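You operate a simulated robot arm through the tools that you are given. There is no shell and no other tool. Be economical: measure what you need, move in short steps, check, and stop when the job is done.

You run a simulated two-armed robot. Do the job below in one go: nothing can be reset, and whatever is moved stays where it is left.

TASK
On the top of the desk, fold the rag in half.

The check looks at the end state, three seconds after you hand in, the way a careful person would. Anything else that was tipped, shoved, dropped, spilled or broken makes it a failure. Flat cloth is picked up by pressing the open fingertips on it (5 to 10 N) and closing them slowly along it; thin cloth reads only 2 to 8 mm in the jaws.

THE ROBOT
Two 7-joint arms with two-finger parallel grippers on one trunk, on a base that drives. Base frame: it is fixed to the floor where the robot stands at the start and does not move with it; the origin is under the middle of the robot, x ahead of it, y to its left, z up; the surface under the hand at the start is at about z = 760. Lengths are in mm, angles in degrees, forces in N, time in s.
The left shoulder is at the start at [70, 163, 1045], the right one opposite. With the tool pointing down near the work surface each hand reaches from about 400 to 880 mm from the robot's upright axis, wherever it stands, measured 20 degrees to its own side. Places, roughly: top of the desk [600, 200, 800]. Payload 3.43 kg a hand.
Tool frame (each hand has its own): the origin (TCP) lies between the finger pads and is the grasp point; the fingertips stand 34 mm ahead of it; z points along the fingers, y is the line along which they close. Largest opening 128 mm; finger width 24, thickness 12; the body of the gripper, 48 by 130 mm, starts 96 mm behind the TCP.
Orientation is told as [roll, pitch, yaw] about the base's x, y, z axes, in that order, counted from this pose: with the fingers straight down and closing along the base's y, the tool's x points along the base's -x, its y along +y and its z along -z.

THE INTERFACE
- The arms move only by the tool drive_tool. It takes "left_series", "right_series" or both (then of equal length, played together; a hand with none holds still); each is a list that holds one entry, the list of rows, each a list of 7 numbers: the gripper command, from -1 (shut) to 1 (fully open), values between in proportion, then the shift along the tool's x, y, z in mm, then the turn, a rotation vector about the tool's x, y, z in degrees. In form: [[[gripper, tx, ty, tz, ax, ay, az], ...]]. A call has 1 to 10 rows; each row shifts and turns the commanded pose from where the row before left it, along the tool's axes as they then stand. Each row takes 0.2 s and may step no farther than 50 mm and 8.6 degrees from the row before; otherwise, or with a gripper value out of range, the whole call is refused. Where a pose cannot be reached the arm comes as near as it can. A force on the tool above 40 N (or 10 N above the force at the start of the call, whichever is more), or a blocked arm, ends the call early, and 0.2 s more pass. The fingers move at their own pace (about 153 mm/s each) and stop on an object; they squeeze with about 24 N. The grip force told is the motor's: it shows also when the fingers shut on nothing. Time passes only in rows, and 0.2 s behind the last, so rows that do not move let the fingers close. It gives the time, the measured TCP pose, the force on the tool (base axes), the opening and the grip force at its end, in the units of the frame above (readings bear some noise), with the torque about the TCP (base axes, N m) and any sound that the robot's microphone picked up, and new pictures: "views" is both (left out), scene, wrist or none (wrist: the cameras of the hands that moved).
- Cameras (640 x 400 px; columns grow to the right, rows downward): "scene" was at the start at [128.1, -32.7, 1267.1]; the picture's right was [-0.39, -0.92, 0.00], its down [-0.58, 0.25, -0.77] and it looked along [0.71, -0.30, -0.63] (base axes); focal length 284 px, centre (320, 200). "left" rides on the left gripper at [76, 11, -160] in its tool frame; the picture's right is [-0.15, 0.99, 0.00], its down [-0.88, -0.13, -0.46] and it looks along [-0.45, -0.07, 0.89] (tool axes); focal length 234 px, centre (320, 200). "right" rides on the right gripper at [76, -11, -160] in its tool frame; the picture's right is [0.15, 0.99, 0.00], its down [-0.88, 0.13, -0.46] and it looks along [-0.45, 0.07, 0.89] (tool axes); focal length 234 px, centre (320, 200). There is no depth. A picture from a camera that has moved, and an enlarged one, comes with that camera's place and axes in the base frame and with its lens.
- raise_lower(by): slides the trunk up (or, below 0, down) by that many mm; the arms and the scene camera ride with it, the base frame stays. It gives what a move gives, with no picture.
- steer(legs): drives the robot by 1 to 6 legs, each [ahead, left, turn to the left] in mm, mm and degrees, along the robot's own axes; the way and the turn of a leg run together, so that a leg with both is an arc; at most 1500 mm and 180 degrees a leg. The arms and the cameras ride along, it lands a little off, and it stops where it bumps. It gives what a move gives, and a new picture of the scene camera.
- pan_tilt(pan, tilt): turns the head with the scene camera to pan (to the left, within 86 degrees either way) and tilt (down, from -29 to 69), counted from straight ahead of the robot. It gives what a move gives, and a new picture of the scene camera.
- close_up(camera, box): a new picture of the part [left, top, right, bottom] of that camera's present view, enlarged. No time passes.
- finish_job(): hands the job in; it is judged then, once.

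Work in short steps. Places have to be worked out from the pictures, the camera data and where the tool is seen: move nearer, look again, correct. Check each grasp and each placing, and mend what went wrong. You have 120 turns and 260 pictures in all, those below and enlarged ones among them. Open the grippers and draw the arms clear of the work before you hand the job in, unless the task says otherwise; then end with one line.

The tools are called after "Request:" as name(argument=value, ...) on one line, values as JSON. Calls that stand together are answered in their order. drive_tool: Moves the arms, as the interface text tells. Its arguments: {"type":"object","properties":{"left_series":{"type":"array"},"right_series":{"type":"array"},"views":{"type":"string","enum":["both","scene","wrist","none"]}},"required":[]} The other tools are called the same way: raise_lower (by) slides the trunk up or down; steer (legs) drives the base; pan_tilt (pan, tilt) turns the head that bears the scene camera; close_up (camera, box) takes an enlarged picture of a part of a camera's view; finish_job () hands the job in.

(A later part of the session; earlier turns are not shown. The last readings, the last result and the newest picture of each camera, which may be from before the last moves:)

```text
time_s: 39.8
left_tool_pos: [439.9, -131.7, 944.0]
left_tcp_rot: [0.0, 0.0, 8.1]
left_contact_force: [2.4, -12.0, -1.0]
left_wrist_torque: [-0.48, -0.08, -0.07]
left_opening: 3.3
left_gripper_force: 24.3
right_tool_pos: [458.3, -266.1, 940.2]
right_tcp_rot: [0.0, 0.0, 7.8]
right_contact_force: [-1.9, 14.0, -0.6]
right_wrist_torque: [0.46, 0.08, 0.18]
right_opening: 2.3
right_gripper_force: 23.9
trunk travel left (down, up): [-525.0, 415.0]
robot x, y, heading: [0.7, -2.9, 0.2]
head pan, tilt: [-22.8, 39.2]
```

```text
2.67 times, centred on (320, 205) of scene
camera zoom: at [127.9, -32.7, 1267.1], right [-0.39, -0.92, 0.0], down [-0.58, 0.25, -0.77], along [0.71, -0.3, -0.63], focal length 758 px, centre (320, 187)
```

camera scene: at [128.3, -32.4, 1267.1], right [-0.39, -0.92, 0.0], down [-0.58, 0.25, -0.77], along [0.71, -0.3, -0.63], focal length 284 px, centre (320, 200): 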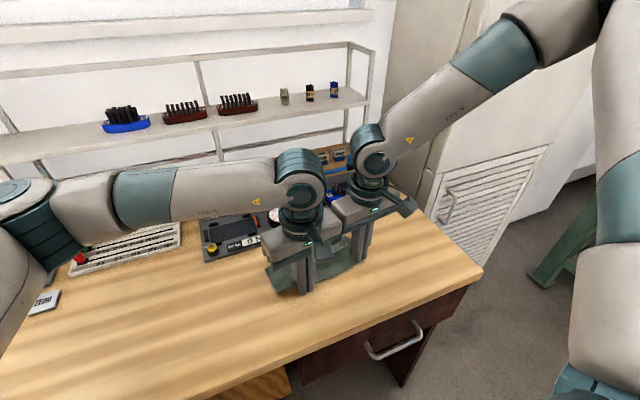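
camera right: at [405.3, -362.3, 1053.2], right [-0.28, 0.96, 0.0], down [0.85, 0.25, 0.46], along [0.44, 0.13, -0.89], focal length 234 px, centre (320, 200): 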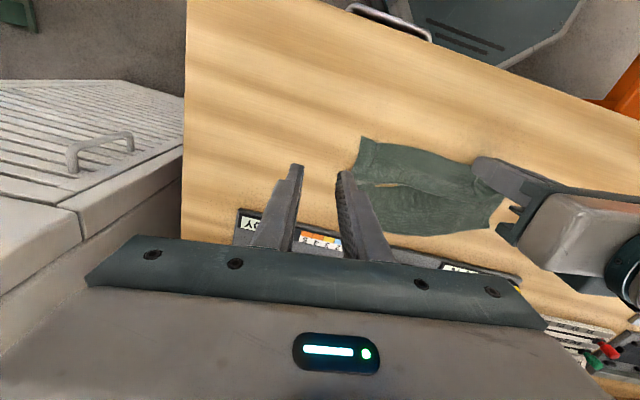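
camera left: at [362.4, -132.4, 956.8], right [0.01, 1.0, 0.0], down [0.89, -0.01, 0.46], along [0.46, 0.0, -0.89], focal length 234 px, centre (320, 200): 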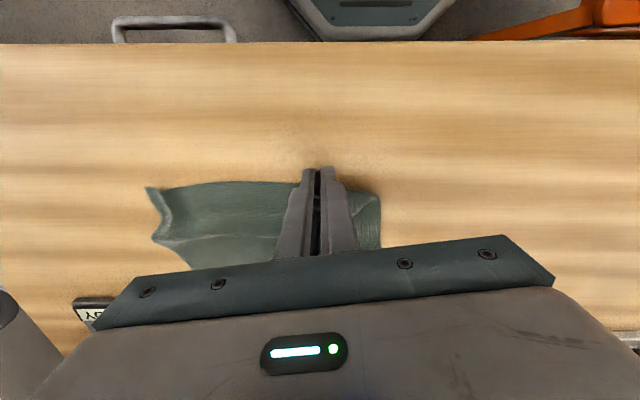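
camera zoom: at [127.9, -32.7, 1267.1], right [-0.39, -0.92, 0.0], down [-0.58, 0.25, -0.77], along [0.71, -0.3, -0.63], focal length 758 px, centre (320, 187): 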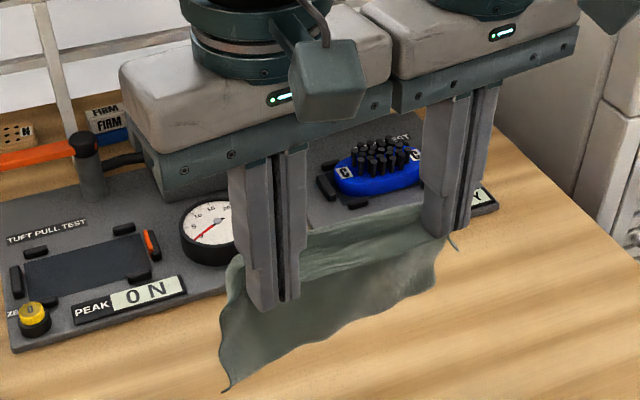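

The rag now hangs as a clean single layer. The gripped hem points toward the robot, so I'll fold the other way this time. I'll lower the bottom edge onto the desk, lay the lower half out forward, then bring the hands back toward the robot so the hem lands the right way round.

Request:
drive_tool(left_series=[[[-1, 0, 0, 15, 0, 0, 0], [-1, 0, 0, 13, 0, 0, 0], [-1, 0, 0, 0, 0, 0, 0], [-1, -10, 0, 12, 0, 0, 0], [-1, -13, 0, 12, 0, 0, 0], [-1, -13, 0, 12, 0, 0, 0], [-1, -13, 0, 12, 0, 0, 0], [-1, -13, 0, 12, 0, 0, 0], [-1, -10, 0, 8, 0, 0, 0], [-1, 0, 0, 0, 0, 0, 0]]], right_series=[[[-1, 0, 0, 14, 0, 0, 0], [-1, 0, 0, 12, 0, 0, 0], [-1, 0, 0, 0, 0, 0, 0], [-1, -10, 0, 12, 0, 0, 0], [-1, -13, 0, 12, 0, 0, 0], [-1, -13, 0, 12, 0, 0, 0], [-1, -13, 0, 12, 0, 0, 0], [-1, -13, 0, 12, 0, 0, 0], [-1, -10, 0, 8, 0, 0, 0], [-1, 0, 0, 0, 0, 0, 0]]], views="wrist")

Request:
close_up(camera="scene", box=[200, 150, 440, 300])

```text
time_s: 42.0
left_tool_pos: [510.4, -122.2, 847.9]
left_tcp_rot: [0.1, -0.1, 8.1]
left_contact_force: [3.5, -11.7, 0.4]
left_wrist_torque: [-0.4, -0.11, -0.12]
left_opening: 3.4
left_gripper_force: 23.9
right_tool_pos: [529.7, -254.6, 845.3]
right_tcp_rot: [0.0, 0.0, 7.9]
right_contact_force: [-2.5, 11.5, 0.6]
right_wrist_torque: [0.42, 0.06, 0.15]
right_opening: 2.2
right_gripper_force: 24.2
trunk travel left (down, up): [-525.0, 415.0]
robot x, y, heading: [3.0, 1.6, -0.1]
head pan, tilt: [-22.8, 39.2]
camera right: at [455.2, -277.5, 1004.4], right [-0.28, 0.96, 0.0], down [0.85, 0.25, 0.46], along [0.44, 0.13, -0.89], focal length 234 px, centre (320, 200)
camera left: at [433.7, -121.2, 1006.0], right [0.01, 1.0, 0.0], down [0.89, -0.01, 0.46], along [0.46, 0.0, -0.89], focal length 234 px, centre (320, 200)
```

right: 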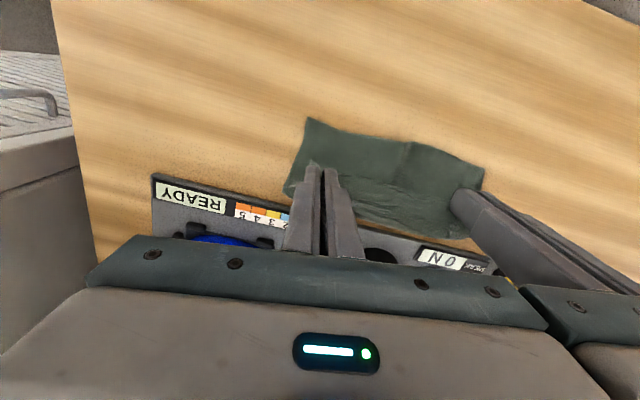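
left: 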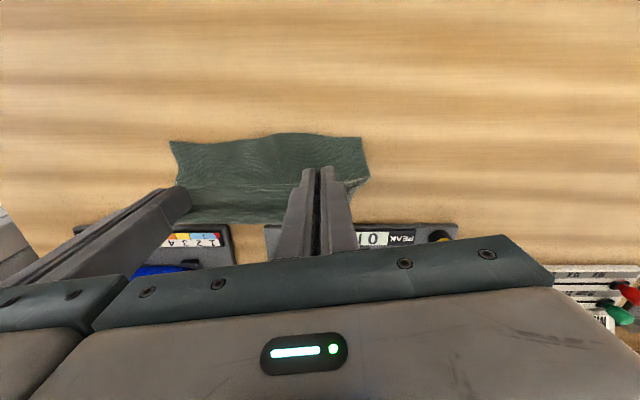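

```text
2.67 times, centred on (320, 225) of scene
camera zoom: at [127.7, -32.8, 1267.1], right [-0.39, -0.92, 0.0], down [-0.58, 0.25, -0.77], along [0.71, -0.3, -0.63], focal length 758 px, centre (320, 133)
```

zoom: 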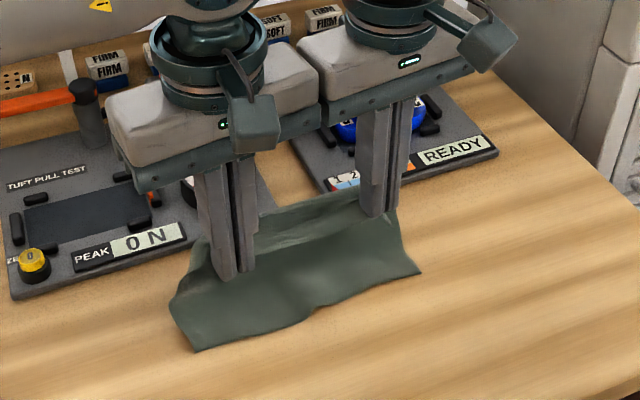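

This works well: the bottom edge lies at x≈490 (y from -78 to -279) and the crease is bulging at about x=565. I'll bring the hands down and back so the held hem lands on the bottom edge, moving the right hand back a bit more to square it up.

Request:
drive_tool(left_series=[[[-1, 1.8, 1.5, 10, 0, 0, 0], [-1, 1.8, 1.5, 10, 0, 0, 0], [-1, 1.8, 1.5, 10, 0, 0, 0], [-1, 1.8, 1.5, 10, 0, 0, 0], [-1, 0, 0, 0, 0, 0, 0]]], right_series=[[[-1, 5.8, 1.7, 9.5, 0, 0, 0], [-1, 5.8, 1.7, 9.5, 0, 0, 0], [-1, 5.8, 1.7, 9.5, 0, 0, 0], [-1, 5.8, 1.7, 9.5, 0, 0, 0], [-1, 0, 0, 0, 0, 0, 0]]], views="wrist")

Request:
close_up(camera="scene", box=[200, 150, 440, 300])

Request:
close_up(camera="left", box=[140, 110, 428, 290])

Request:
close_up(camera="right", box=[240, 110, 528, 290])

```text
time_s: 43.2
left_tool_pos: [503.5, -117.1, 806.8]
left_tcp_rot: [0.0, 0.0, 8.1]
left_contact_force: [0.0, -13.3, 0.4]
left_wrist_torque: [-0.43, -0.01, -0.08]
left_opening: 3.2
left_gripper_force: 24.0
right_tool_pos: [505.8, -253.2, 808.2]
right_tcp_rot: [0.0, -0.1, 8.0]
right_contact_force: [-1.4, 12.3, -0.5]
right_wrist_torque: [0.41, 0.03, 0.12]
right_opening: 2.4
right_gripper_force: 23.8
trunk travel left (down, up): [-525.0, 415.0]
robot x, y, heading: [2.3, -0.7, 0.2]
head pan, tilt: [-22.8, 39.2]
camera right: at [431.2, -274.2, 965.9], right [-0.28, 0.96, 0.0], down [0.85, 0.25, 0.46], along [0.44, 0.13, -0.89], focal length 234 px, centre (320, 200)
camera left: at [425.6, -115.9, 966.1], right [0.01, 1.0, 0.0], down [0.89, -0.01, 0.46], along [0.46, 0.0, -0.89], focal length 234 px, centre (320, 200)
```

right: 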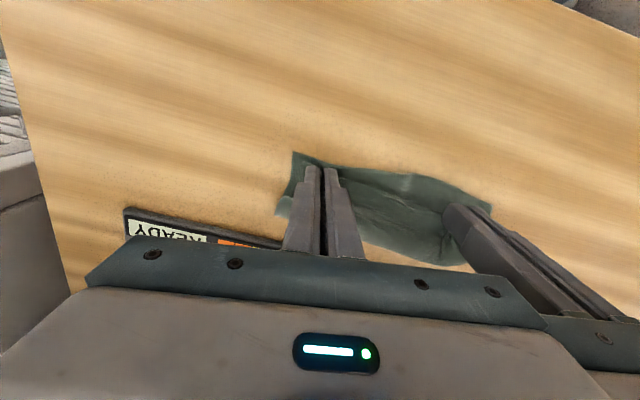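
left: 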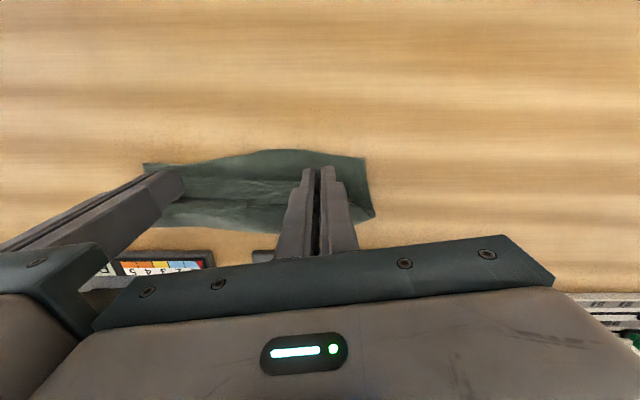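

```text
2.67 times, centred on (320, 225) of scene
camera zoom: at [128.0, -32.7, 1267.1], right [-0.39, -0.92, 0.0], down [-0.58, 0.25, -0.77], along [0.71, -0.3, -0.63], focal length 758 px, centre (320, 133)
```

zoom: 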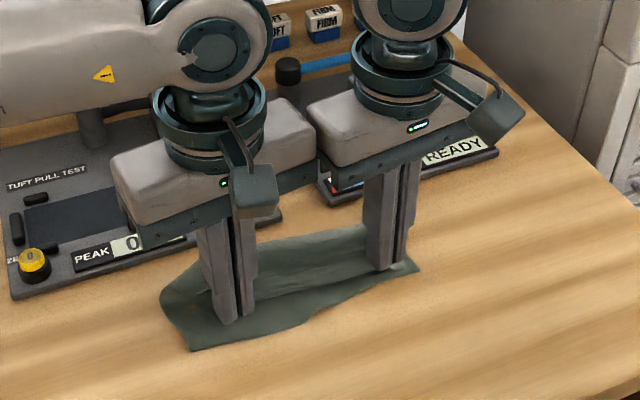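

```text
2.22 times, centred on (284, 200) of left
camera zoom: at [425.6, -115.9, 966.1], right [0.01, 1.0, 0.0], down [0.89, -0.01, 0.46], along [0.46, 0.0, -0.89], focal length 520 px, centre (400, 200)
```

zoom: 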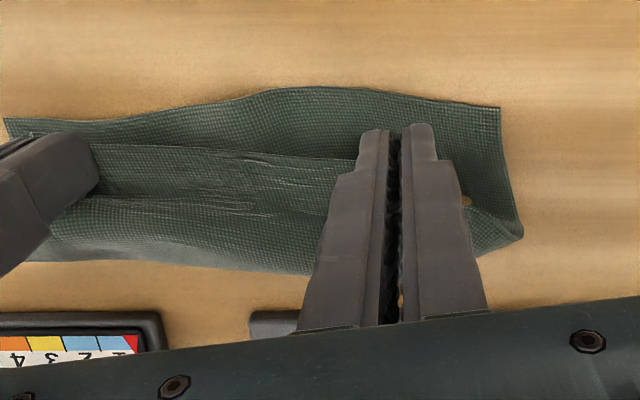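

```text
2.22 times, centred on (384, 200) of right
camera zoom: at [431.2, -274.2, 965.9], right [-0.28, 0.96, 0.0], down [0.85, 0.25, 0.46], along [0.44, 0.13, -0.89], focal length 520 px, centre (178, 200)
```

zoom: 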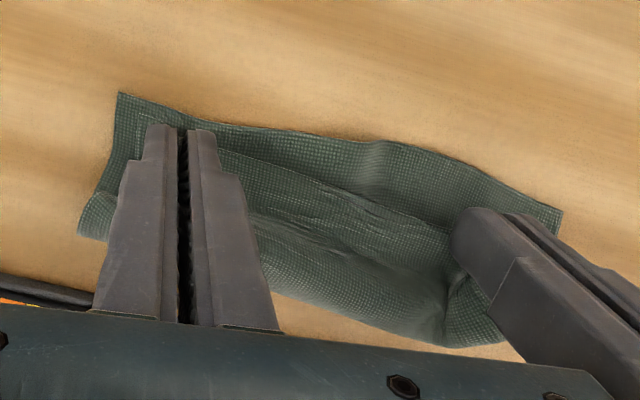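

Nearly aligned: the held hem is at x≈500 and the bottom edge at about 485–492. I'll bring it back about 12 mm more and down to touch.

Request:
drive_tool(left_series=[[[-1, 6.5, 0, 2, 0, 0, 0], [-1, 6.5, 0, 4, 0, 0, 0], [-1, 0, 0, 2.5, 0, 0, 0], [-1, 0, 0, 0, 0, 0, 0]]], right_series=[[[-1, 5.5, 0, 2, 0, 0, 0], [-1, 5.5, 0, 4, 0, 0, 0], [-1, 0, 0, 4, 0, 0, 0], [-1, 0, 0, 0, 0, 0, 0]]], views="none")

Request:
close_up(camera="left", box=[140, 110, 428, 290])

Request:
close_up(camera="right", box=[240, 110, 528, 290])

```text
time_s: 44.2
left_tool_pos: [490.4, -119.3, 801.1]
left_tcp_rot: [-0.1, 0.0, 8.1]
left_contact_force: [0.2, -12.6, -0.7]
left_wrist_torque: [-0.42, -0.04, -0.08]
left_opening: 3.2
left_gripper_force: 24.1
right_tool_pos: [494.2, -253.5, 799.1]
right_tcp_rot: [0.0, 0.0, 7.8]
right_contact_force: [-0.1, 12.1, 0.0]
right_wrist_torque: [0.37, 0.01, 0.13]
right_opening: 2.5
right_gripper_force: 23.9
trunk travel left (down, up): [-525.0, 415.0]
robot x, y, heading: [0.0, -2.8, 0.2]
head pan, tilt: [-22.8, 39.2]
```

```text
2.22 times, centred on (284, 200) of left
camera zoom: at [413.1, -117.8, 957.7], right [0.01, 1.0, 0.0], down [0.89, -0.01, 0.46], along [0.46, 0.0, -0.89], focal length 520 px, centre (400, 200)
```

zoom: 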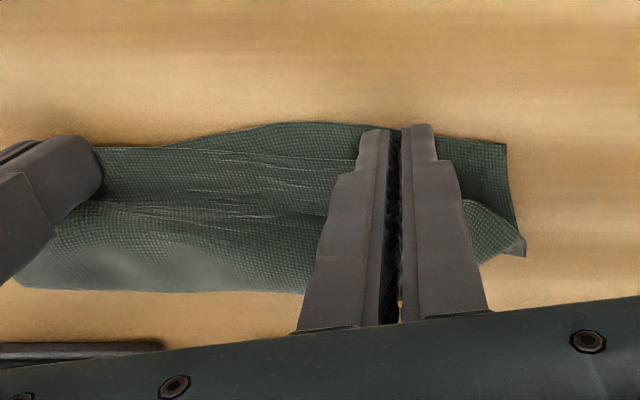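

```text
2.22 times, centred on (384, 200) of right
camera zoom: at [420.5, -275.7, 955.9], right [-0.28, 0.96, 0.0], down [0.85, 0.25, 0.46], along [0.44, 0.13, -0.89], focal length 520 px, centre (178, 200)
```

zoom: 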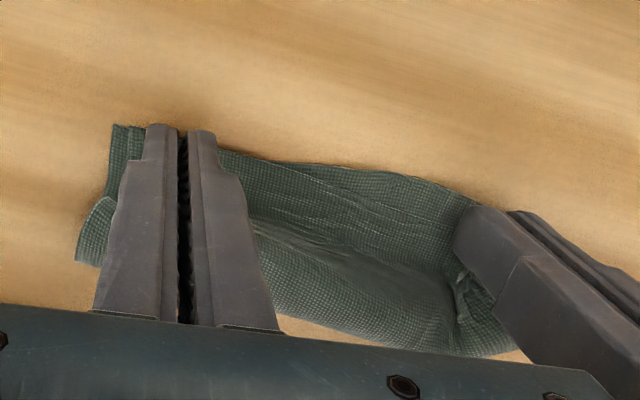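

The edges coincide well. I'll lower the last millimetre, open gently and rise straight up.

Request:
drive_tool(left_series=[[[-1, 0, 0, 2, 0, 0, 0], [-0.9, 0, 0, 0, 0, 0, 0], [-0.8, 0, 0, 0, 0, 0, 0], [-0.65, 0, 0, 0, 0, 0, 0], [-0.5, 0, 0, -5, 0, 0, 0], [-0.5, 0, 0, -20, 0, 0, 0], [-0.5, 0, 0, -40, 0, 0, 0], [-0.5, 0, 30, -40, 0, 0, 0], [-0.5, 0, 40, -20, 0, 0, 0], [-0.5, 0, 40, 0, 0, 0, 0]]], right_series=[[[-1, 0, 0, 1, 0, 0, 0], [-0.9, 0, 0, 0, 0, 0, 0], [-0.8, 0, 0, 0, 0, 0, 0], [-0.65, 0, 0, 0, 0, 0, 0], [-0.55, 0, 0, -5, 0, 0, 0], [-0.55, 0, 0, -20, 0, 0, 0], [-0.55, 0, 0, -40, 0, 0, 0], [-0.55, 0, -30, -40, 0, 0, 0], [-0.55, 0, -40, -20, 0, 0, 0], [-0.55, 0, -40, 0, 0, 0, 0]]])

Request:
close_up(camera="scene", box=[250, 210, 378, 290])

Request:
close_up(camera="left", box=[40, 60, 296, 220])

Request:
close_up(camera="right", box=[300, 90, 556, 250])

```text
time_s: 46.4
left_tool_pos: [474.1, -9.4, 924.5]
left_tcp_rot: [0.0, 0.0, 8.0]
left_contact_force: [0.7, -0.1, 0.1]
left_wrist_torque: [0.02, 0.0, 0.0]
left_opening: 32.1
left_gripper_force: 0.1
right_tool_pos: [510.0, -362.2, 922.8]
right_tcp_rot: [0.0, -0.1, 7.9]
right_contact_force: [0.0, 0.5, 0.4]
right_wrist_torque: [-0.05, 0.0, 0.0]
right_opening: 28.6
right_gripper_force: 0.0
trunk travel left (down, up): [-525.0, 415.0]
robot x, y, heading: [0.2, -4.7, -0.3]
head pan, tilt: [-22.8, 39.2]
camera scene: at [127.9, -32.5, 1267.1], right [-0.39, -0.92, 0.0], down [-0.58, 0.25, -0.77], along [0.71, -0.3, -0.63], focal length 284 px, centre (320, 200)
camera right: at [436.0, -384.4, 1080.5], right [-0.28, 0.96, 0.0], down [0.85, 0.25, 0.46], along [0.44, 0.13, -0.89], focal length 234 px, centre (320, 200)
camera left: at [395.9, -7.8, 1082.1], right [0.01, 1.0, 0.0], down [0.89, 0.0, 0.46], along [0.46, 0.0, -0.89], focal length 234 px, centre (320, 200)
```

scene: 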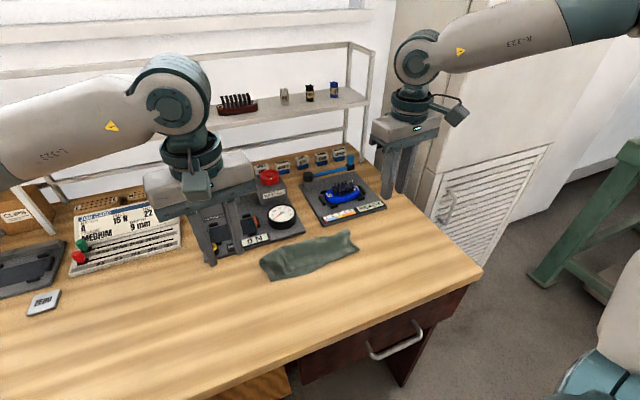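
right: 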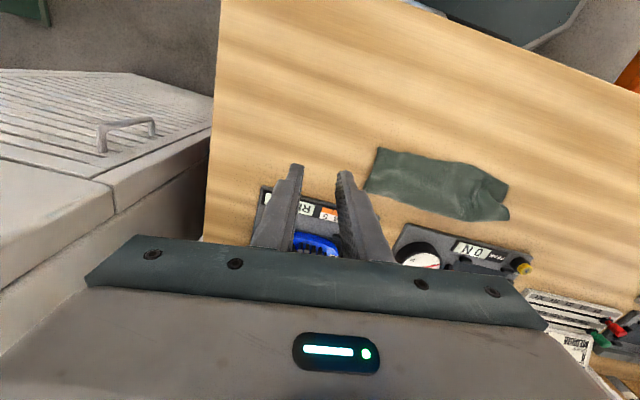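
left: 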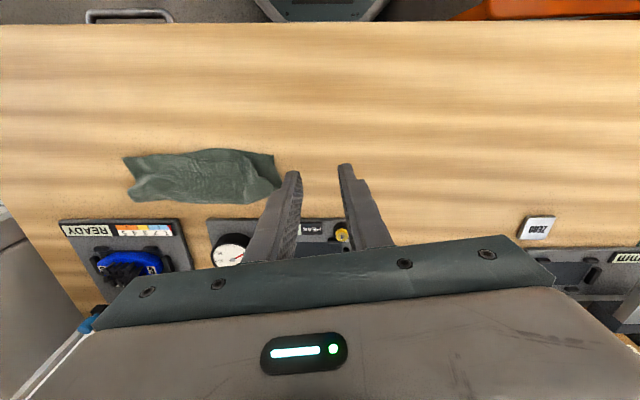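

```text
5.00 times, centred on (314, 250) of scene
camera zoom: at [127.9, -32.5, 1267.1], right [-0.39, -0.92, 0.0], down [-0.58, 0.25, -0.77], along [0.71, -0.3, -0.63], focal length 1421 px, centre (350, -50)
```

zoom: 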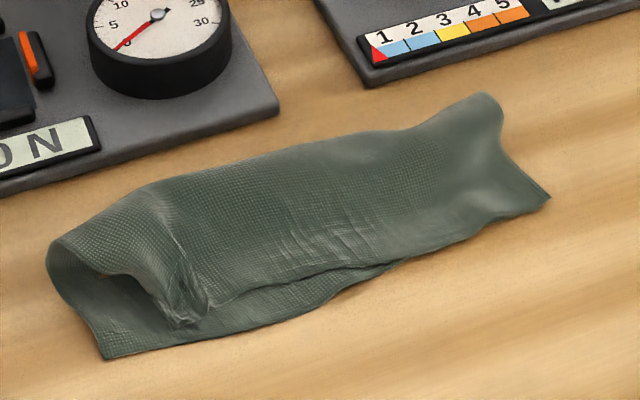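

```text
2.50 times, centred on (168, 140) of left
camera zoom: at [395.9, -7.8, 1082.1], right [0.01, 1.0, 0.0], down [0.89, 0.0, 0.46], along [0.46, 0.0, -0.89], focal length 585 px, centre (700, 350)
```

zoom: 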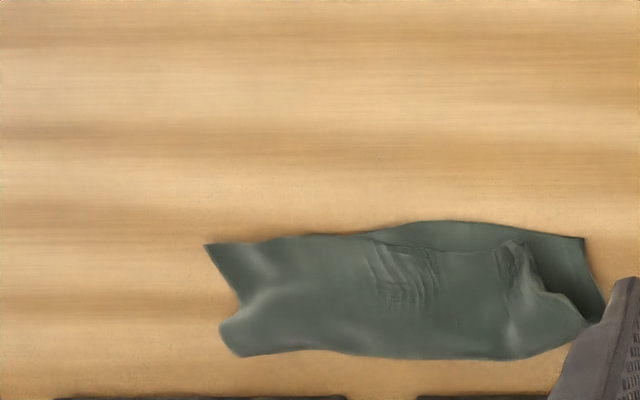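

```text
2.50 times, centred on (428, 170) of right
camera zoom: at [436.0, -384.4, 1080.5], right [-0.28, 0.96, 0.0], down [0.85, 0.25, 0.46], along [0.44, 0.13, -0.89], focal length 585 px, centre (50, 275)
```

zoom: 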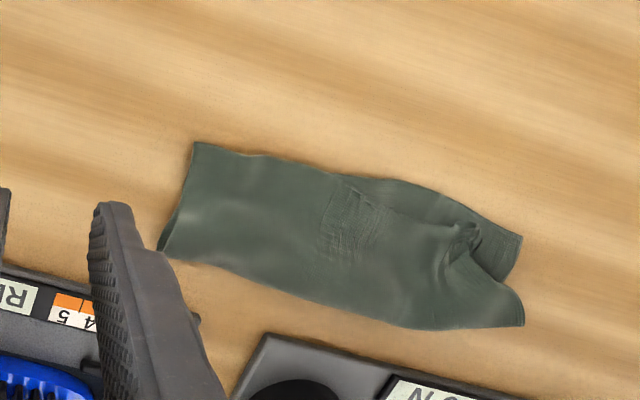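

It's a good half fold except at the left end, where the top layer's corner is bunched about 30 mm short of the lower corner. I'll look closer at that lump.

Request:
close_up(camera="scene", box=[254, 250, 302, 280])

Request:
close_up(camera="left", box=[220, 140, 300, 190])

Request:
close_up(camera="right", box=[450, 170, 530, 220])

```text
13.33 times, centred on (278, 265) of scene
camera zoom: at [127.9, -32.5, 1267.1], right [-0.39, -0.92, 0.0], down [-0.58, 0.25, -0.77], along [0.71, -0.3, -0.63], focal length 3788 px, centre (880, -667)
```

zoom: 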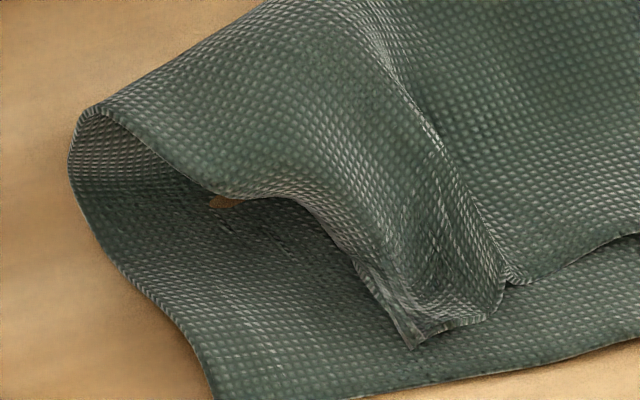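

```text
8.00 times, centred on (260, 165) of left
camera zoom: at [395.9, -7.8, 1082.1], right [0.01, 1.0, 0.0], down [0.89, 0.0, 0.46], along [0.46, 0.0, -0.89], focal length 1873 px, centre (800, 480)
```

zoom: 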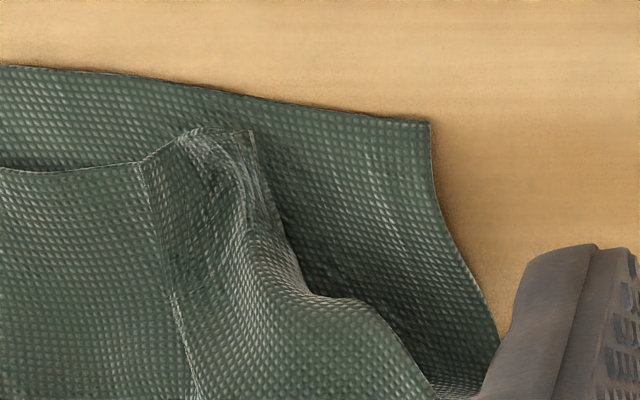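

```text
8.00 times, centred on (490, 195) of right
camera zoom: at [436.0, -384.4, 1080.5], right [-0.28, 0.96, 0.0], down [0.85, 0.25, 0.46], along [0.44, 0.13, -0.89], focal length 1873 px, centre (-1040, 240)
```

zoom: 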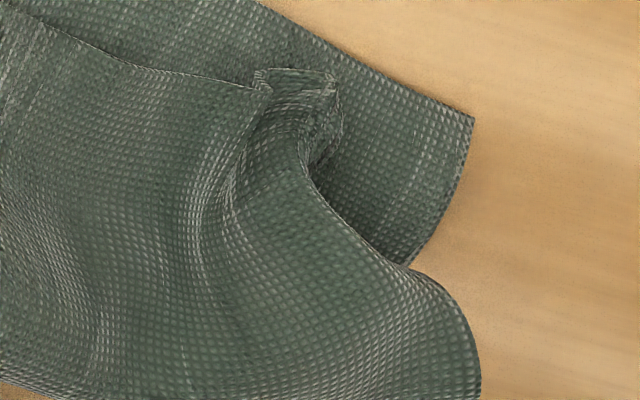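

The loose corner is standing up at about (490,-103) with a 16 mm pleat beside it, and it needs to go about 30 mm toward +y. I'll bring the left hand to flank that lump without pressing the layer below.

Request:
drive_tool(left_series=[[[-0.53, -2.5, -25.7, 23.5, 0, 0, 0], [-0.53, -2.5, -25.7, 23.5, 0, 0, 0], [-0.53, -2.5, -25.7, 23.5, 0, 0, 0], [-0.53, -2.5, -25.7, 23.5, 0, 0, 0], [-0.53, 0, 0, 14, 0, 0, 0], [-0.53, 0, 0, 14, 0, 0, 0], [-0.53, 0, 0, 0, 0, 0, 0]]], views="none")

Request:
close_up(camera="left", box=[240, 130, 400, 230])

```text
time_s: 48.0
left_tool_pos: [498.5, -109.5, 801.5]
left_tcp_rot: [0.0, 0.0, 8.1]
left_contact_force: [0.3, 0.4, -0.6]
left_wrist_torque: [0.05, 0.02, 0.02]
left_opening: 30.3
left_gripper_force: 0.0
right_tool_pos: [510.8, -362.2, 921.6]
right_tcp_rot: [-0.1, 0.0, 7.9]
right_contact_force: [0.3, 0.3, 0.3]
right_wrist_torque: [0.06, -0.03, 0.0]
right_opening: 28.8
right_gripper_force: 0.1
trunk travel left (down, up): [-525.0, 415.0]
robot x, y, heading: [-2.3, 2.8, -0.2]
head pan, tilt: [-22.8, 39.2]
```

```text
4.00 times, centred on (320, 180) of left
camera zoom: at [421.3, -109.1, 958.7], right [0.01, 1.0, 0.0], down [0.89, -0.01, 0.46], along [0.46, 0.0, -0.89], focal length 937 px, centre (320, 280)
```

zoom: 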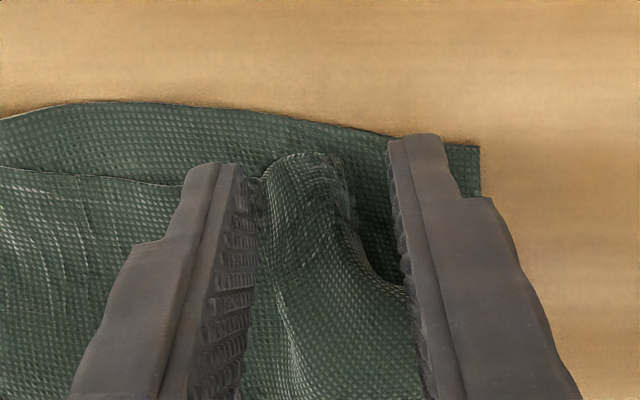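

The lump is between the fingers. I'll go down 1.5 mm, close on it, then lift slightly and pull it outward 26 mm and back 6 mm.

Request:
drive_tool(left_series=[[[-0.7, 0, 0, 1.5, 0, 0, 0], [-0.85, 0, 0, 0, 0, 0, 0], [-1, 0, 0, 0, 0, 0, 0], [-1, 0, 0, 0, 0, 0, 0], [-1, 0, 0, -4, 0, 0, 0], [-1, 2, 9, 0, 0, 0, 0], [-1, 2, 9, 0, 0, 0, 0], [-1, 2, 8, 0, 0, 0, 0], [-1, 0, 0, 0, 0, 0, 0]]], views="none")

Request:
close_up(camera="left", box=[180, 130, 420, 280])

Request:
close_up(camera="right", box=[300, 90, 556, 250])

```text
time_s: 50.0
left_tool_pos: [489.2, -86.0, 803.2]
left_tcp_rot: [-0.1, 0.0, 8.1]
left_contact_force: [-0.1, 0.4, 0.2]
left_wrist_torque: [0.01, -0.06, 0.0]
left_opening: 3.5
left_gripper_force: 23.8
right_tool_pos: [511.5, -361.9, 921.2]
right_tcp_rot: [0.1, 0.1, 7.9]
right_contact_force: [-0.1, 0.5, 0.4]
right_wrist_torque: [-0.02, 0.01, 0.02]
right_opening: 28.8
right_gripper_force: 0.0
trunk travel left (down, up): [-525.0, 415.0]
robot x, y, heading: [0.5, -0.1, 0.0]
head pan, tilt: [-22.8, 39.2]
```

```text
2.67 times, centred on (300, 205) of left
camera zoom: at [412.1, -84.5, 961.4], right [0.01, 1.0, 0.0], down [0.89, -0.01, 0.46], along [0.46, 0.0, -0.89], focal length 624 px, centre (373, 187)
```

zoom: 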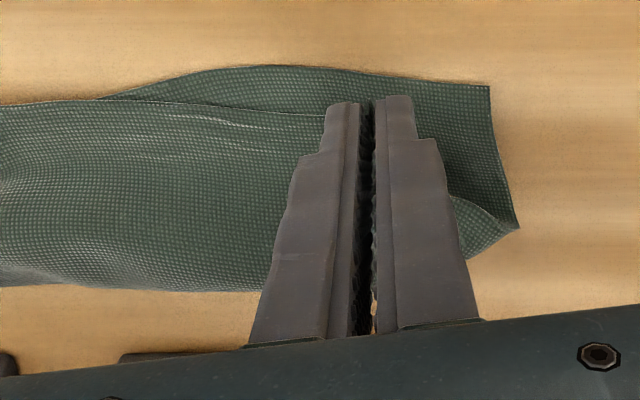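

```text
2.50 times, centred on (428, 170) of right
camera zoom: at [436.3, -384.4, 1079.9], right [-0.28, 0.96, 0.0], down [0.85, 0.25, 0.46], along [0.44, 0.13, -0.89], focal length 585 px, centre (50, 275)
```

zoom: 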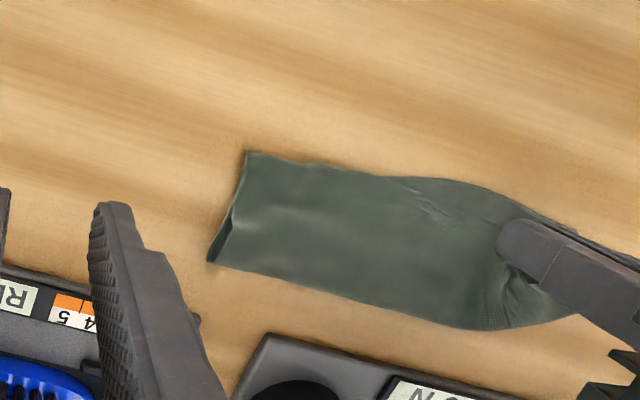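

The whole rag slid along with the pull, and the pleat is still inside the grip. I'll lower until it presses lightly, then open the fingers under that press so they spread the pleat apart.

Request:
drive_tool(left_series=[[[-1, 0, 0, 4, 0, 0, 0], [-1, 0, 0, 1.5, 0, 0, 0], [-1, 0, 0, 0, 0, 0, 0]]], views="none")

```text
time_s: 50.8
left_tool_pos: [489.5, -85.5, 798.3]
left_tcp_rot: [0.0, 0.0, 8.1]
left_contact_force: [-0.3, 0.0, 3.9]
left_wrist_torque: [0.03, -0.05, 0.0]
left_opening: 3.1
left_gripper_force: 23.9
right_tool_pos: [510.7, -362.2, 921.7]
right_tcp_rot: [0.0, 0.1, 7.9]
right_contact_force: [0.4, 0.7, 0.1]
right_wrist_torque: [-0.02, 0.04, -0.01]
right_opening: 29.0
right_gripper_force: 0.0
trunk travel left (down, up): [-525.0, 415.0]
robot x, y, heading: [0.1, -0.1, -0.1]
head pan, tilt: [-22.8, 39.2]
```

Contact is 4 N. I'll open slowly under this light pressure and then lift to look.

Request:
drive_tool(left_series=[[[-0.95, 0, 0, 0.3, 0, 0, 0], [-0.88, 0, 0, 0, 0, 0, 0], [-0.8, 0, 0, 0, 0, 0, 0], [-0.7, 0, 0, 0, 0, 0, 0], [-0.6, 0, 0, 0, 0, 0, 0], [-0.5, 0, 0, 0, 0, 0, 0], [-0.5, 0, 0, -15, 0, 0, 0], [-0.5, 0, 0, -40, 0, 0, 0], [-0.5, 0, 0, -10, 0, 0, 0]]], views="none")

Request:
close_up(camera="left", box=[200, 90, 440, 240])

Request:
close_up(camera="right", box=[350, 90, 606, 250])

```text
time_s: 52.8
left_tool_pos: [490.1, -84.4, 863.8]
left_tcp_rot: [0.0, 0.0, 8.1]
left_contact_force: [-0.8, 0.7, 0.3]
left_wrist_torque: [0.0, -0.06, 0.01]
left_opening: 32.1
left_gripper_force: 0.1
right_tool_pos: [510.4, -362.6, 921.0]
right_tcp_rot: [0.0, 0.0, 7.9]
right_contact_force: [0.0, 0.9, 0.4]
right_wrist_torque: [0.01, -0.01, -0.04]
right_opening: 28.7
right_gripper_force: 0.1
trunk travel left (down, up): [-525.0, 415.0]
robot x, y, heading: [-0.9, -0.2, 0.0]
head pan, tilt: [-22.8, 39.2]
```

```text
2.67 times, centred on (320, 165) of left
camera zoom: at [412.3, -84.0, 1020.3], right [0.01, 1.0, 0.0], down [0.89, -0.01, 0.46], along [0.46, 0.0, -0.89], focal length 624 px, centre (320, 293)
```

zoom: 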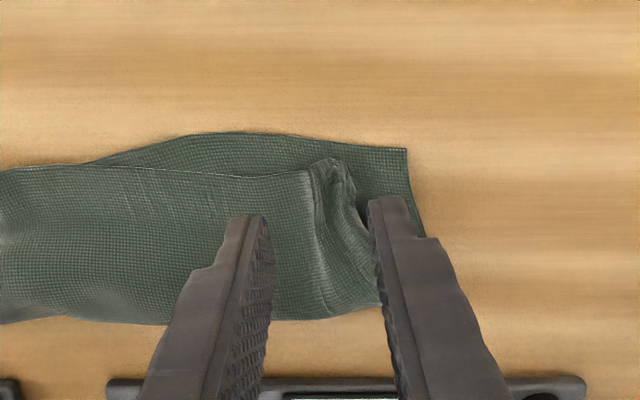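

```text
2.50 times, centred on (478, 170) of right
camera zoom: at [436.5, -384.2, 1079.8], right [-0.28, 0.96, 0.0], down [0.85, 0.25, 0.46], along [0.44, 0.13, -0.89], focal length 585 px, centre (-75, 275)
```

zoom: 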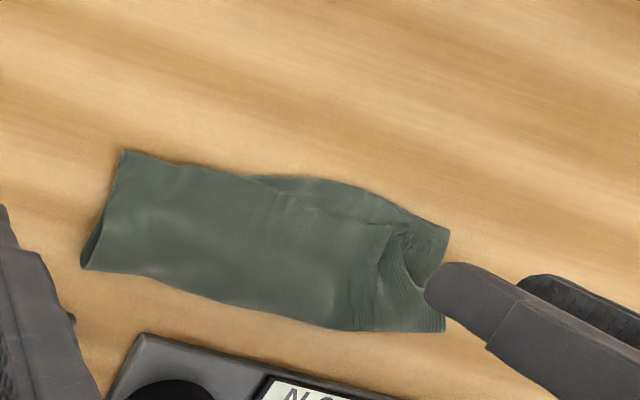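

The bunch is a small arch between y=-88 and -70, with the loose corner on its outer foot. I'll pinch only its outer wall, with the inner finger pushing into the arch and the outer finger just past the corner. Then I can pull the slack out.

Request:
drive_tool(left_series=[[[-0.72, -6, 13.7, 20, 0, 0, 0], [-0.72, 0, 0, 22, 0, 0, 0], [-0.72, 0, 0, 14, 0, 0, 0], [-0.72, 0, 0, 0, 0, 0, 0]]], views="none")

Request:
close_up(camera="left", box=[240, 120, 400, 220])

```text
time_s: 53.8
left_tool_pos: [493.4, -70.6, 805.8]
left_tcp_rot: [-0.1, 0.0, 8.1]
left_contact_force: [0.3, -0.4, -0.5]
left_wrist_torque: [-0.01, -0.02, -0.03]
left_opening: 18.2
left_gripper_force: 0.0
right_tool_pos: [509.8, -363.0, 922.5]
right_tcp_rot: [0.0, 0.0, 7.9]
right_contact_force: [0.1, 0.6, 0.0]
right_wrist_torque: [-0.01, -0.04, -0.02]
right_opening: 29.0
right_gripper_force: 0.1
trunk travel left (down, up): [-525.0, 415.0]
robot x, y, heading: [-1.0, 1.1, -0.1]
head pan, tilt: [-22.8, 39.2]
```

```text
4.00 times, centred on (320, 170) of left
camera zoom: at [416.5, -69.9, 963.8], right [0.01, 1.0, 0.0], down [0.89, -0.01, 0.46], along [0.46, 0.0, -0.89], focal length 937 px, centre (320, 320)
```

zoom: 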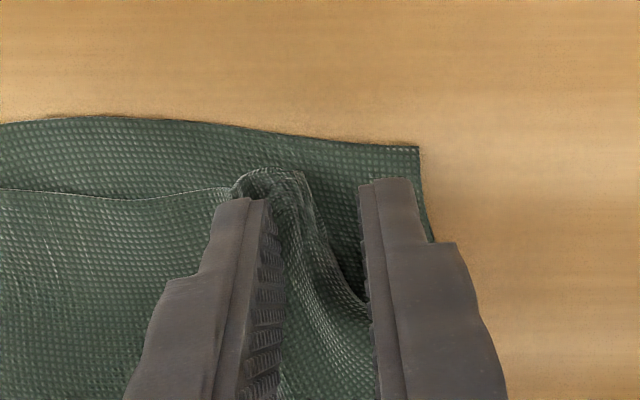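

The inner finger sits on the arch's inner half and the corner is between the fingers. I'll nudge 3 mm outward, descend onto it and close slowly.

Request:
drive_tool(left_series=[[[-0.72, 0, 3, 4, 0, 0, 0], [-0.72, 0, 0, 4, 0, 0, 0], [-0.76, 0, 0, 1, 0, 0, 0], [-0.82, 0, 0, 0, 0, 0, 0], [-0.88, 0, 0, 0, 0, 0, 0], [-0.94, 0, 0, 0, 0, 0, 0], [-1, 0, 0, 0, 0, 0, 0], [-1, 0, 0, 0, 0, 0, 0]]], views="none")

Request:
close_up(camera="left", box=[240, 120, 400, 220])

```text
time_s: 55.6
left_tool_pos: [493.6, -69.0, 797.8]
left_tcp_rot: [0.1, 0.0, 8.1]
left_contact_force: [0.3, 0.3, 1.4]
left_wrist_torque: [-0.04, 0.01, -0.01]
left_opening: 0.0
left_gripper_force: 23.5
right_tool_pos: [509.8, -361.9, 921.6]
right_tcp_rot: [0.0, 0.1, 7.9]
right_contact_force: [0.3, -1.0, 0.5]
right_wrist_torque: [-0.03, 0.02, 0.02]
right_opening: 28.9
right_gripper_force: 0.1
trunk travel left (down, up): [-525.0, 415.0]
robot x, y, heading: [0.4, 1.4, 0.0]
head pan, tilt: [-22.8, 39.2]
```

```text
4.00 times, centred on (320, 170) of left
camera zoom: at [415.8, -66.6, 955.7], right [0.01, 1.0, 0.0], down [0.89, -0.01, 0.46], along [0.46, 0.0, -0.89], focal length 937 px, centre (320, 320)
```

zoom: 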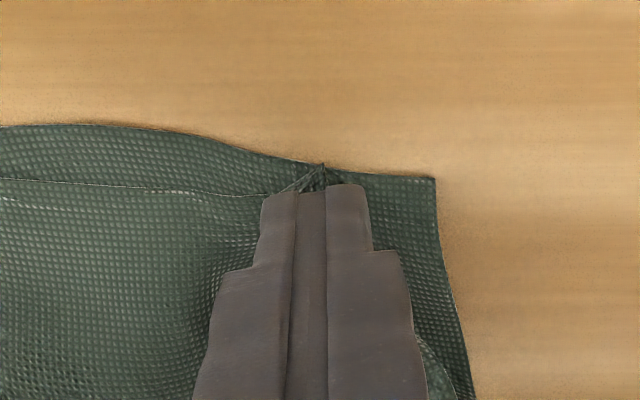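

The corner seems caught at the tips even though the jaw reads about 0. I'll test with a gentle lift and a 20 mm outward pull.

Request:
drive_tool(left_series=[[[-1, 0, 0, -3, 0, 0, 0], [-1, 0, 7, 0, 0, 0, 0], [-1, 0, 7, 0, 0, 0, 0], [-1, 0, 6, 0, 0, 0, 0], [-1, 0, 0, 0, 0, 0, 0]]], views="none")

Request:
close_up(camera="left", box=[200, 110, 440, 260])

Request:
close_up(camera="right", box=[350, 90, 606, 250])

```text
time_s: 56.8
left_tool_pos: [490.5, -47.1, 801.5]
left_tcp_rot: [0.0, 0.0, 8.1]
left_contact_force: [-0.2, 0.2, 0.0]
left_wrist_torque: [-0.02, -0.01, 0.0]
left_opening: 0.0
left_gripper_force: 24.2
right_tool_pos: [511.3, -363.1, 920.8]
right_tcp_rot: [0.1, 0.0, 7.9]
right_contact_force: [-0.4, -0.3, -0.5]
right_wrist_torque: [0.02, 0.0, 0.01]
right_opening: 28.7
right_gripper_force: 0.0
trunk travel left (down, up): [-525.0, 415.0]
robot x, y, heading: [1.9, -1.1, 0.1]
head pan, tilt: [-22.8, 39.2]
```

```text
2.67 times, centred on (320, 185) of left
camera zoom: at [413.1, -47.0, 958.7], right [0.01, 1.0, 0.0], down [0.89, -0.01, 0.46], along [0.46, 0.0, -0.89], focal length 624 px, centre (320, 240)
```

zoom: 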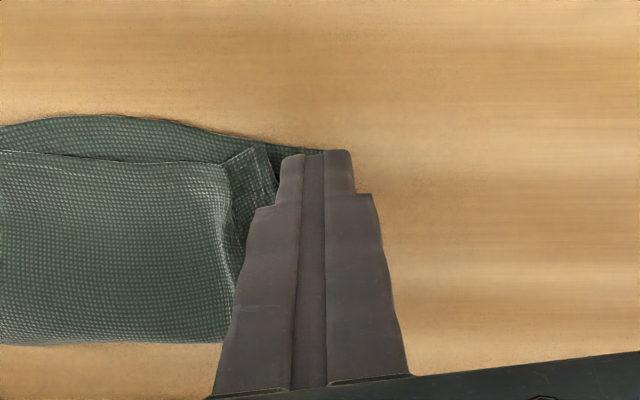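

```text
2.50 times, centred on (478, 170) of right
camera zoom: at [436.3, -384.3, 1079.9], right [-0.28, 0.96, 0.0], down [0.85, 0.25, 0.46], along [0.44, 0.13, -0.89], focal length 585 px, centre (-75, 275)
```

zoom: 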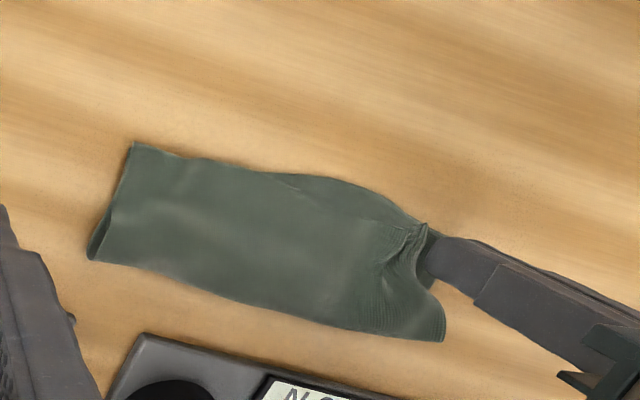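

It slipped, but the flap has shifted outward a little. I'll raise the left hand to see it.

Request:
drive_tool(left_series=[[[-1, 0, 0, -20, 0, 0, 0], [-1, 0, 20, -40, 0, 0, 0], [-0.75, 0, 0, 0, 0, 0, 0]]], views="none")

Request:
close_up(camera="left", box=[160, 100, 320, 200])

Request:
close_up(camera="scene", box=[240, 220, 320, 270])

```text
time_s: 57.6
left_tool_pos: [487.9, -28.1, 860.6]
left_tcp_rot: [0.1, 0.0, 8.1]
left_contact_force: [0.1, -0.8, 0.2]
left_wrist_torque: [-0.02, 0.02, 0.01]
left_opening: 16.2
left_gripper_force: 0.1
right_tool_pos: [511.2, -362.6, 920.8]
right_tcp_rot: [0.1, 0.0, 7.9]
right_contact_force: [0.1, -0.5, -0.2]
right_wrist_torque: [-0.02, -0.02, 0.01]
right_opening: 28.6
right_gripper_force: 0.2
trunk travel left (down, up): [-525.0, 415.0]
robot x, y, heading: [1.9, -1.0, 0.2]
head pan, tilt: [-22.8, 39.2]
```

```text
4.00 times, centred on (240, 150) of left
camera zoom: at [410.7, -27.4, 1018.9], right [0.01, 1.0, 0.0], down [0.89, -0.01, 0.46], along [0.46, 0.0, -0.89], focal length 937 px, centre (640, 400)
```

zoom: 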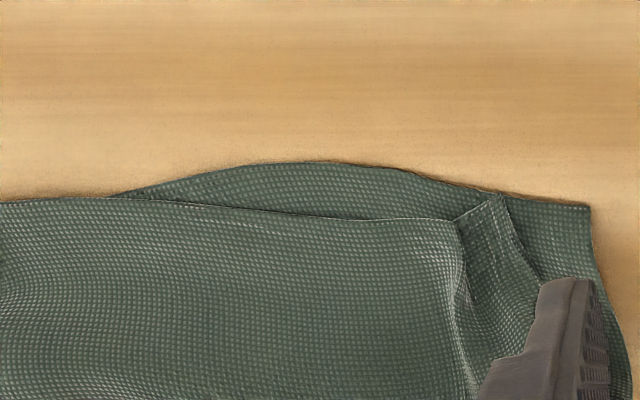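

```text
8.00 times, centred on (280, 245) of scene
camera zoom: at [128.7, -33.4, 1267.0], right [-0.39, -0.92, 0.0], down [-0.58, 0.25, -0.77], along [0.71, -0.3, -0.63], focal length 2273 px, centre (640, -160)
```

zoom: 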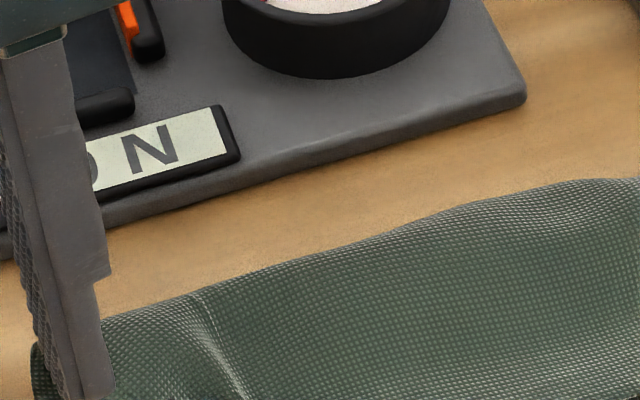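

The flap now lies flat, with its corner about 25 mm short of the lower corner and tucked under a small Z-fold. I'll anchor the rag's middle with the closed right fingertips, then press the closed left fingertips lightly on the flap and drag it outward.

Request:
drive_tool(left_series=[[[-1, 1, -21.6, 0, 0, 0, 0], [-1, 1, -21.6, 0, 0, 0, 0], [-1, 0, 0, 15, 0, 0, 0], [-1, 0, 0, 20, 0, 0, 0], [-1, 0, 0, 20, 0, 0, 0], [-1, 0, 0, 4, 0, 0, 0], [-1, 0, 0, 0, 0, 0, 0], [-1, 0, 0, 0, 0, 0, 0]]], right_series=[[[-1, -5.6, 27, 10, 0, 0, 0], [-1, -5.6, 27, 10, 0, 0, 0], [-1, -5.6, 27, 20, 0, 0, 0], [-1, -5.6, 27, 25, 0, 0, 0], [-1, -5.6, 27, 30, 0, 0, 0], [-1, 0, 0, 22, 0, 0, 0], [-1, 0, 0, 4, 0, 0, 0], [-1, 0, 0, 1.5, 0, 0, 0]]], views="none")

Request:
close_up(camera="left", box=[200, 110, 440, 260])

```text
time_s: 59.4
left_tool_pos: [492.0, -70.4, 801.6]
left_tcp_rot: [-0.1, 0.1, 8.1]
left_contact_force: [0.0, -0.1, 0.1]
left_wrist_torque: [0.0, 0.03, -0.01]
left_opening: 0.0
left_gripper_force: 24.1
right_tool_pos: [519.6, -224.3, 799.0]
right_tcp_rot: [-0.1, 0.0, 8.0]
right_contact_force: [0.8, -0.5, 0.3]
right_wrist_torque: [0.04, 0.02, -0.03]
right_opening: 0.0
right_gripper_force: 23.7
trunk travel left (down, up): [-525.0, 415.0]
robot x, y, heading: [-2.5, 2.7, -0.0]
head pan, tilt: [-22.8, 39.2]
```

```text
2.67 times, centred on (320, 185) of left
camera zoom: at [414.5, -70.5, 958.9], right [0.01, 1.0, 0.0], down [0.89, -0.01, 0.46], along [0.46, 0.0, -0.89], focal length 624 px, centre (320, 240)
```

zoom: 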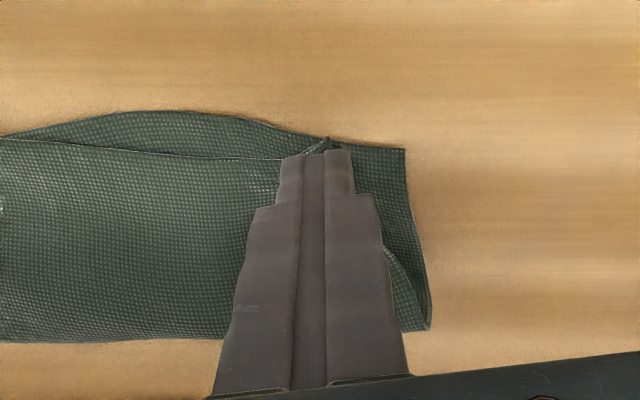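

The closed tips cover the flap, so I'll shift 5 mm outward and press both hands down to contact.

Request:
drive_tool(left_series=[[[-1, 0, 5, 0, 0, 0, 0], [-1, 0, 0, 2, 0, 0, 0], [-1, 0, 0, 1, 0, 0, 0], [-1, 0, 0, 0.5, 0, 0, 0]]], right_series=[[[-1, 0, 0, 1, 0, 0, 0], [-1, 0, 0, 1, 0, 0, 0], [-1, 0, 0, 1, 0, 0, 0], [-1, 0, 0, 0, 0, 0, 0]]], views="none")

```text
time_s: 60.4
left_tool_pos: [490.2, -66.0, 798.2]
left_tcp_rot: [0.0, 0.0, 8.1]
left_contact_force: [0.5, -0.3, 1.3]
left_wrist_torque: [0.02, -0.02, -0.01]
left_opening: 0.0
left_gripper_force: 23.8
right_tool_pos: [518.7, -224.8, 796.3]
right_tcp_rot: [0.1, -0.1, 7.9]
right_contact_force: [0.5, 0.1, 3.3]
right_wrist_torque: [-0.08, 0.0, -0.02]
right_opening: 0.1
right_gripper_force: 24.4
trunk travel left (down, up): [-525.0, 415.0]
robot x, y, heading: [1.0, 0.8, 0.2]
head pan, tilt: [-22.8, 39.2]
```

Contact is just starting. I'll add about 0.8 mm on each side, then drag the left outward 24 mm while the right anchors.

Request:
drive_tool(left_series=[[[-1, 0, 0, 0.6, 0, 0, 0], [-1, 0, 4, 0, 0, 0, 0], [-1, 0, 5, 0, 0, 0, 0], [-1, 0, 5, 0, 0, 0, 0], [-1, 0, 5, 0, 0, 0, 0], [-1, 0, 5, 0, 0, 0, 0], [-1, 0, 0, 0, 0, 0, 0]]], right_series=[[[-1, 0, 0, 0.9, 0, 0, 0], [-1, 0, 0, 0, 0, 0, 0], [-1, 0, 0, 0, 0, 0, 0], [-1, 0, 0, 0, 0, 0, 0], [-1, 0, 0, 0, 0, 0, 0], [-1, 0, 0, 0, 0, 0, 0], [-1, 0, 0, 0, 0, 0, 0]]], views="none")

Request:
close_up(camera="left", box=[200, 110, 440, 260])

```text
time_s: 62.0
left_tool_pos: [487.1, -41.5, 798.2]
left_tcp_rot: [0.0, 0.0, 8.1]
left_contact_force: [-0.3, 0.2, -0.4]
left_wrist_torque: [-0.02, 0.03, 0.0]
left_opening: 0.0
left_gripper_force: 23.7
right_tool_pos: [519.8, -224.2, 795.8]
right_tcp_rot: [0.0, -0.1, 7.9]
right_contact_force: [2.8, -2.6, 14.8]
right_wrist_torque: [-0.18, -0.04, 0.03]
right_opening: 0.0
right_gripper_force: 23.9
trunk travel left (down, up): [-525.0, 415.0]
robot x, y, heading: [-2.4, -0.0, 0.1]
head pan, tilt: [-22.8, 39.2]
```

```text
2.67 times, centred on (320, 185) of left
camera zoom: at [409.5, -41.1, 955.5], right [0.01, 1.0, 0.0], down [0.89, -0.01, 0.46], along [0.46, 0.0, -0.89], focal length 624 px, centre (320, 240)
```

zoom: 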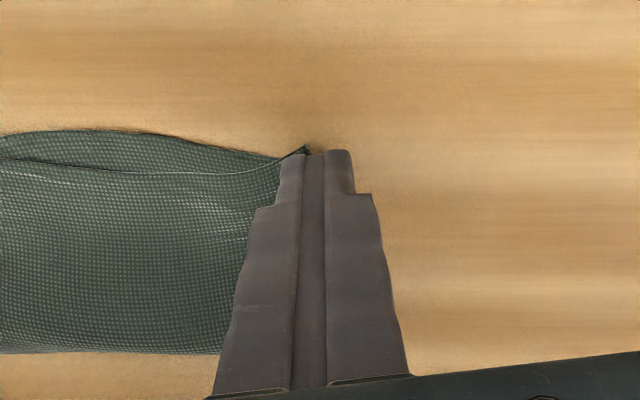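

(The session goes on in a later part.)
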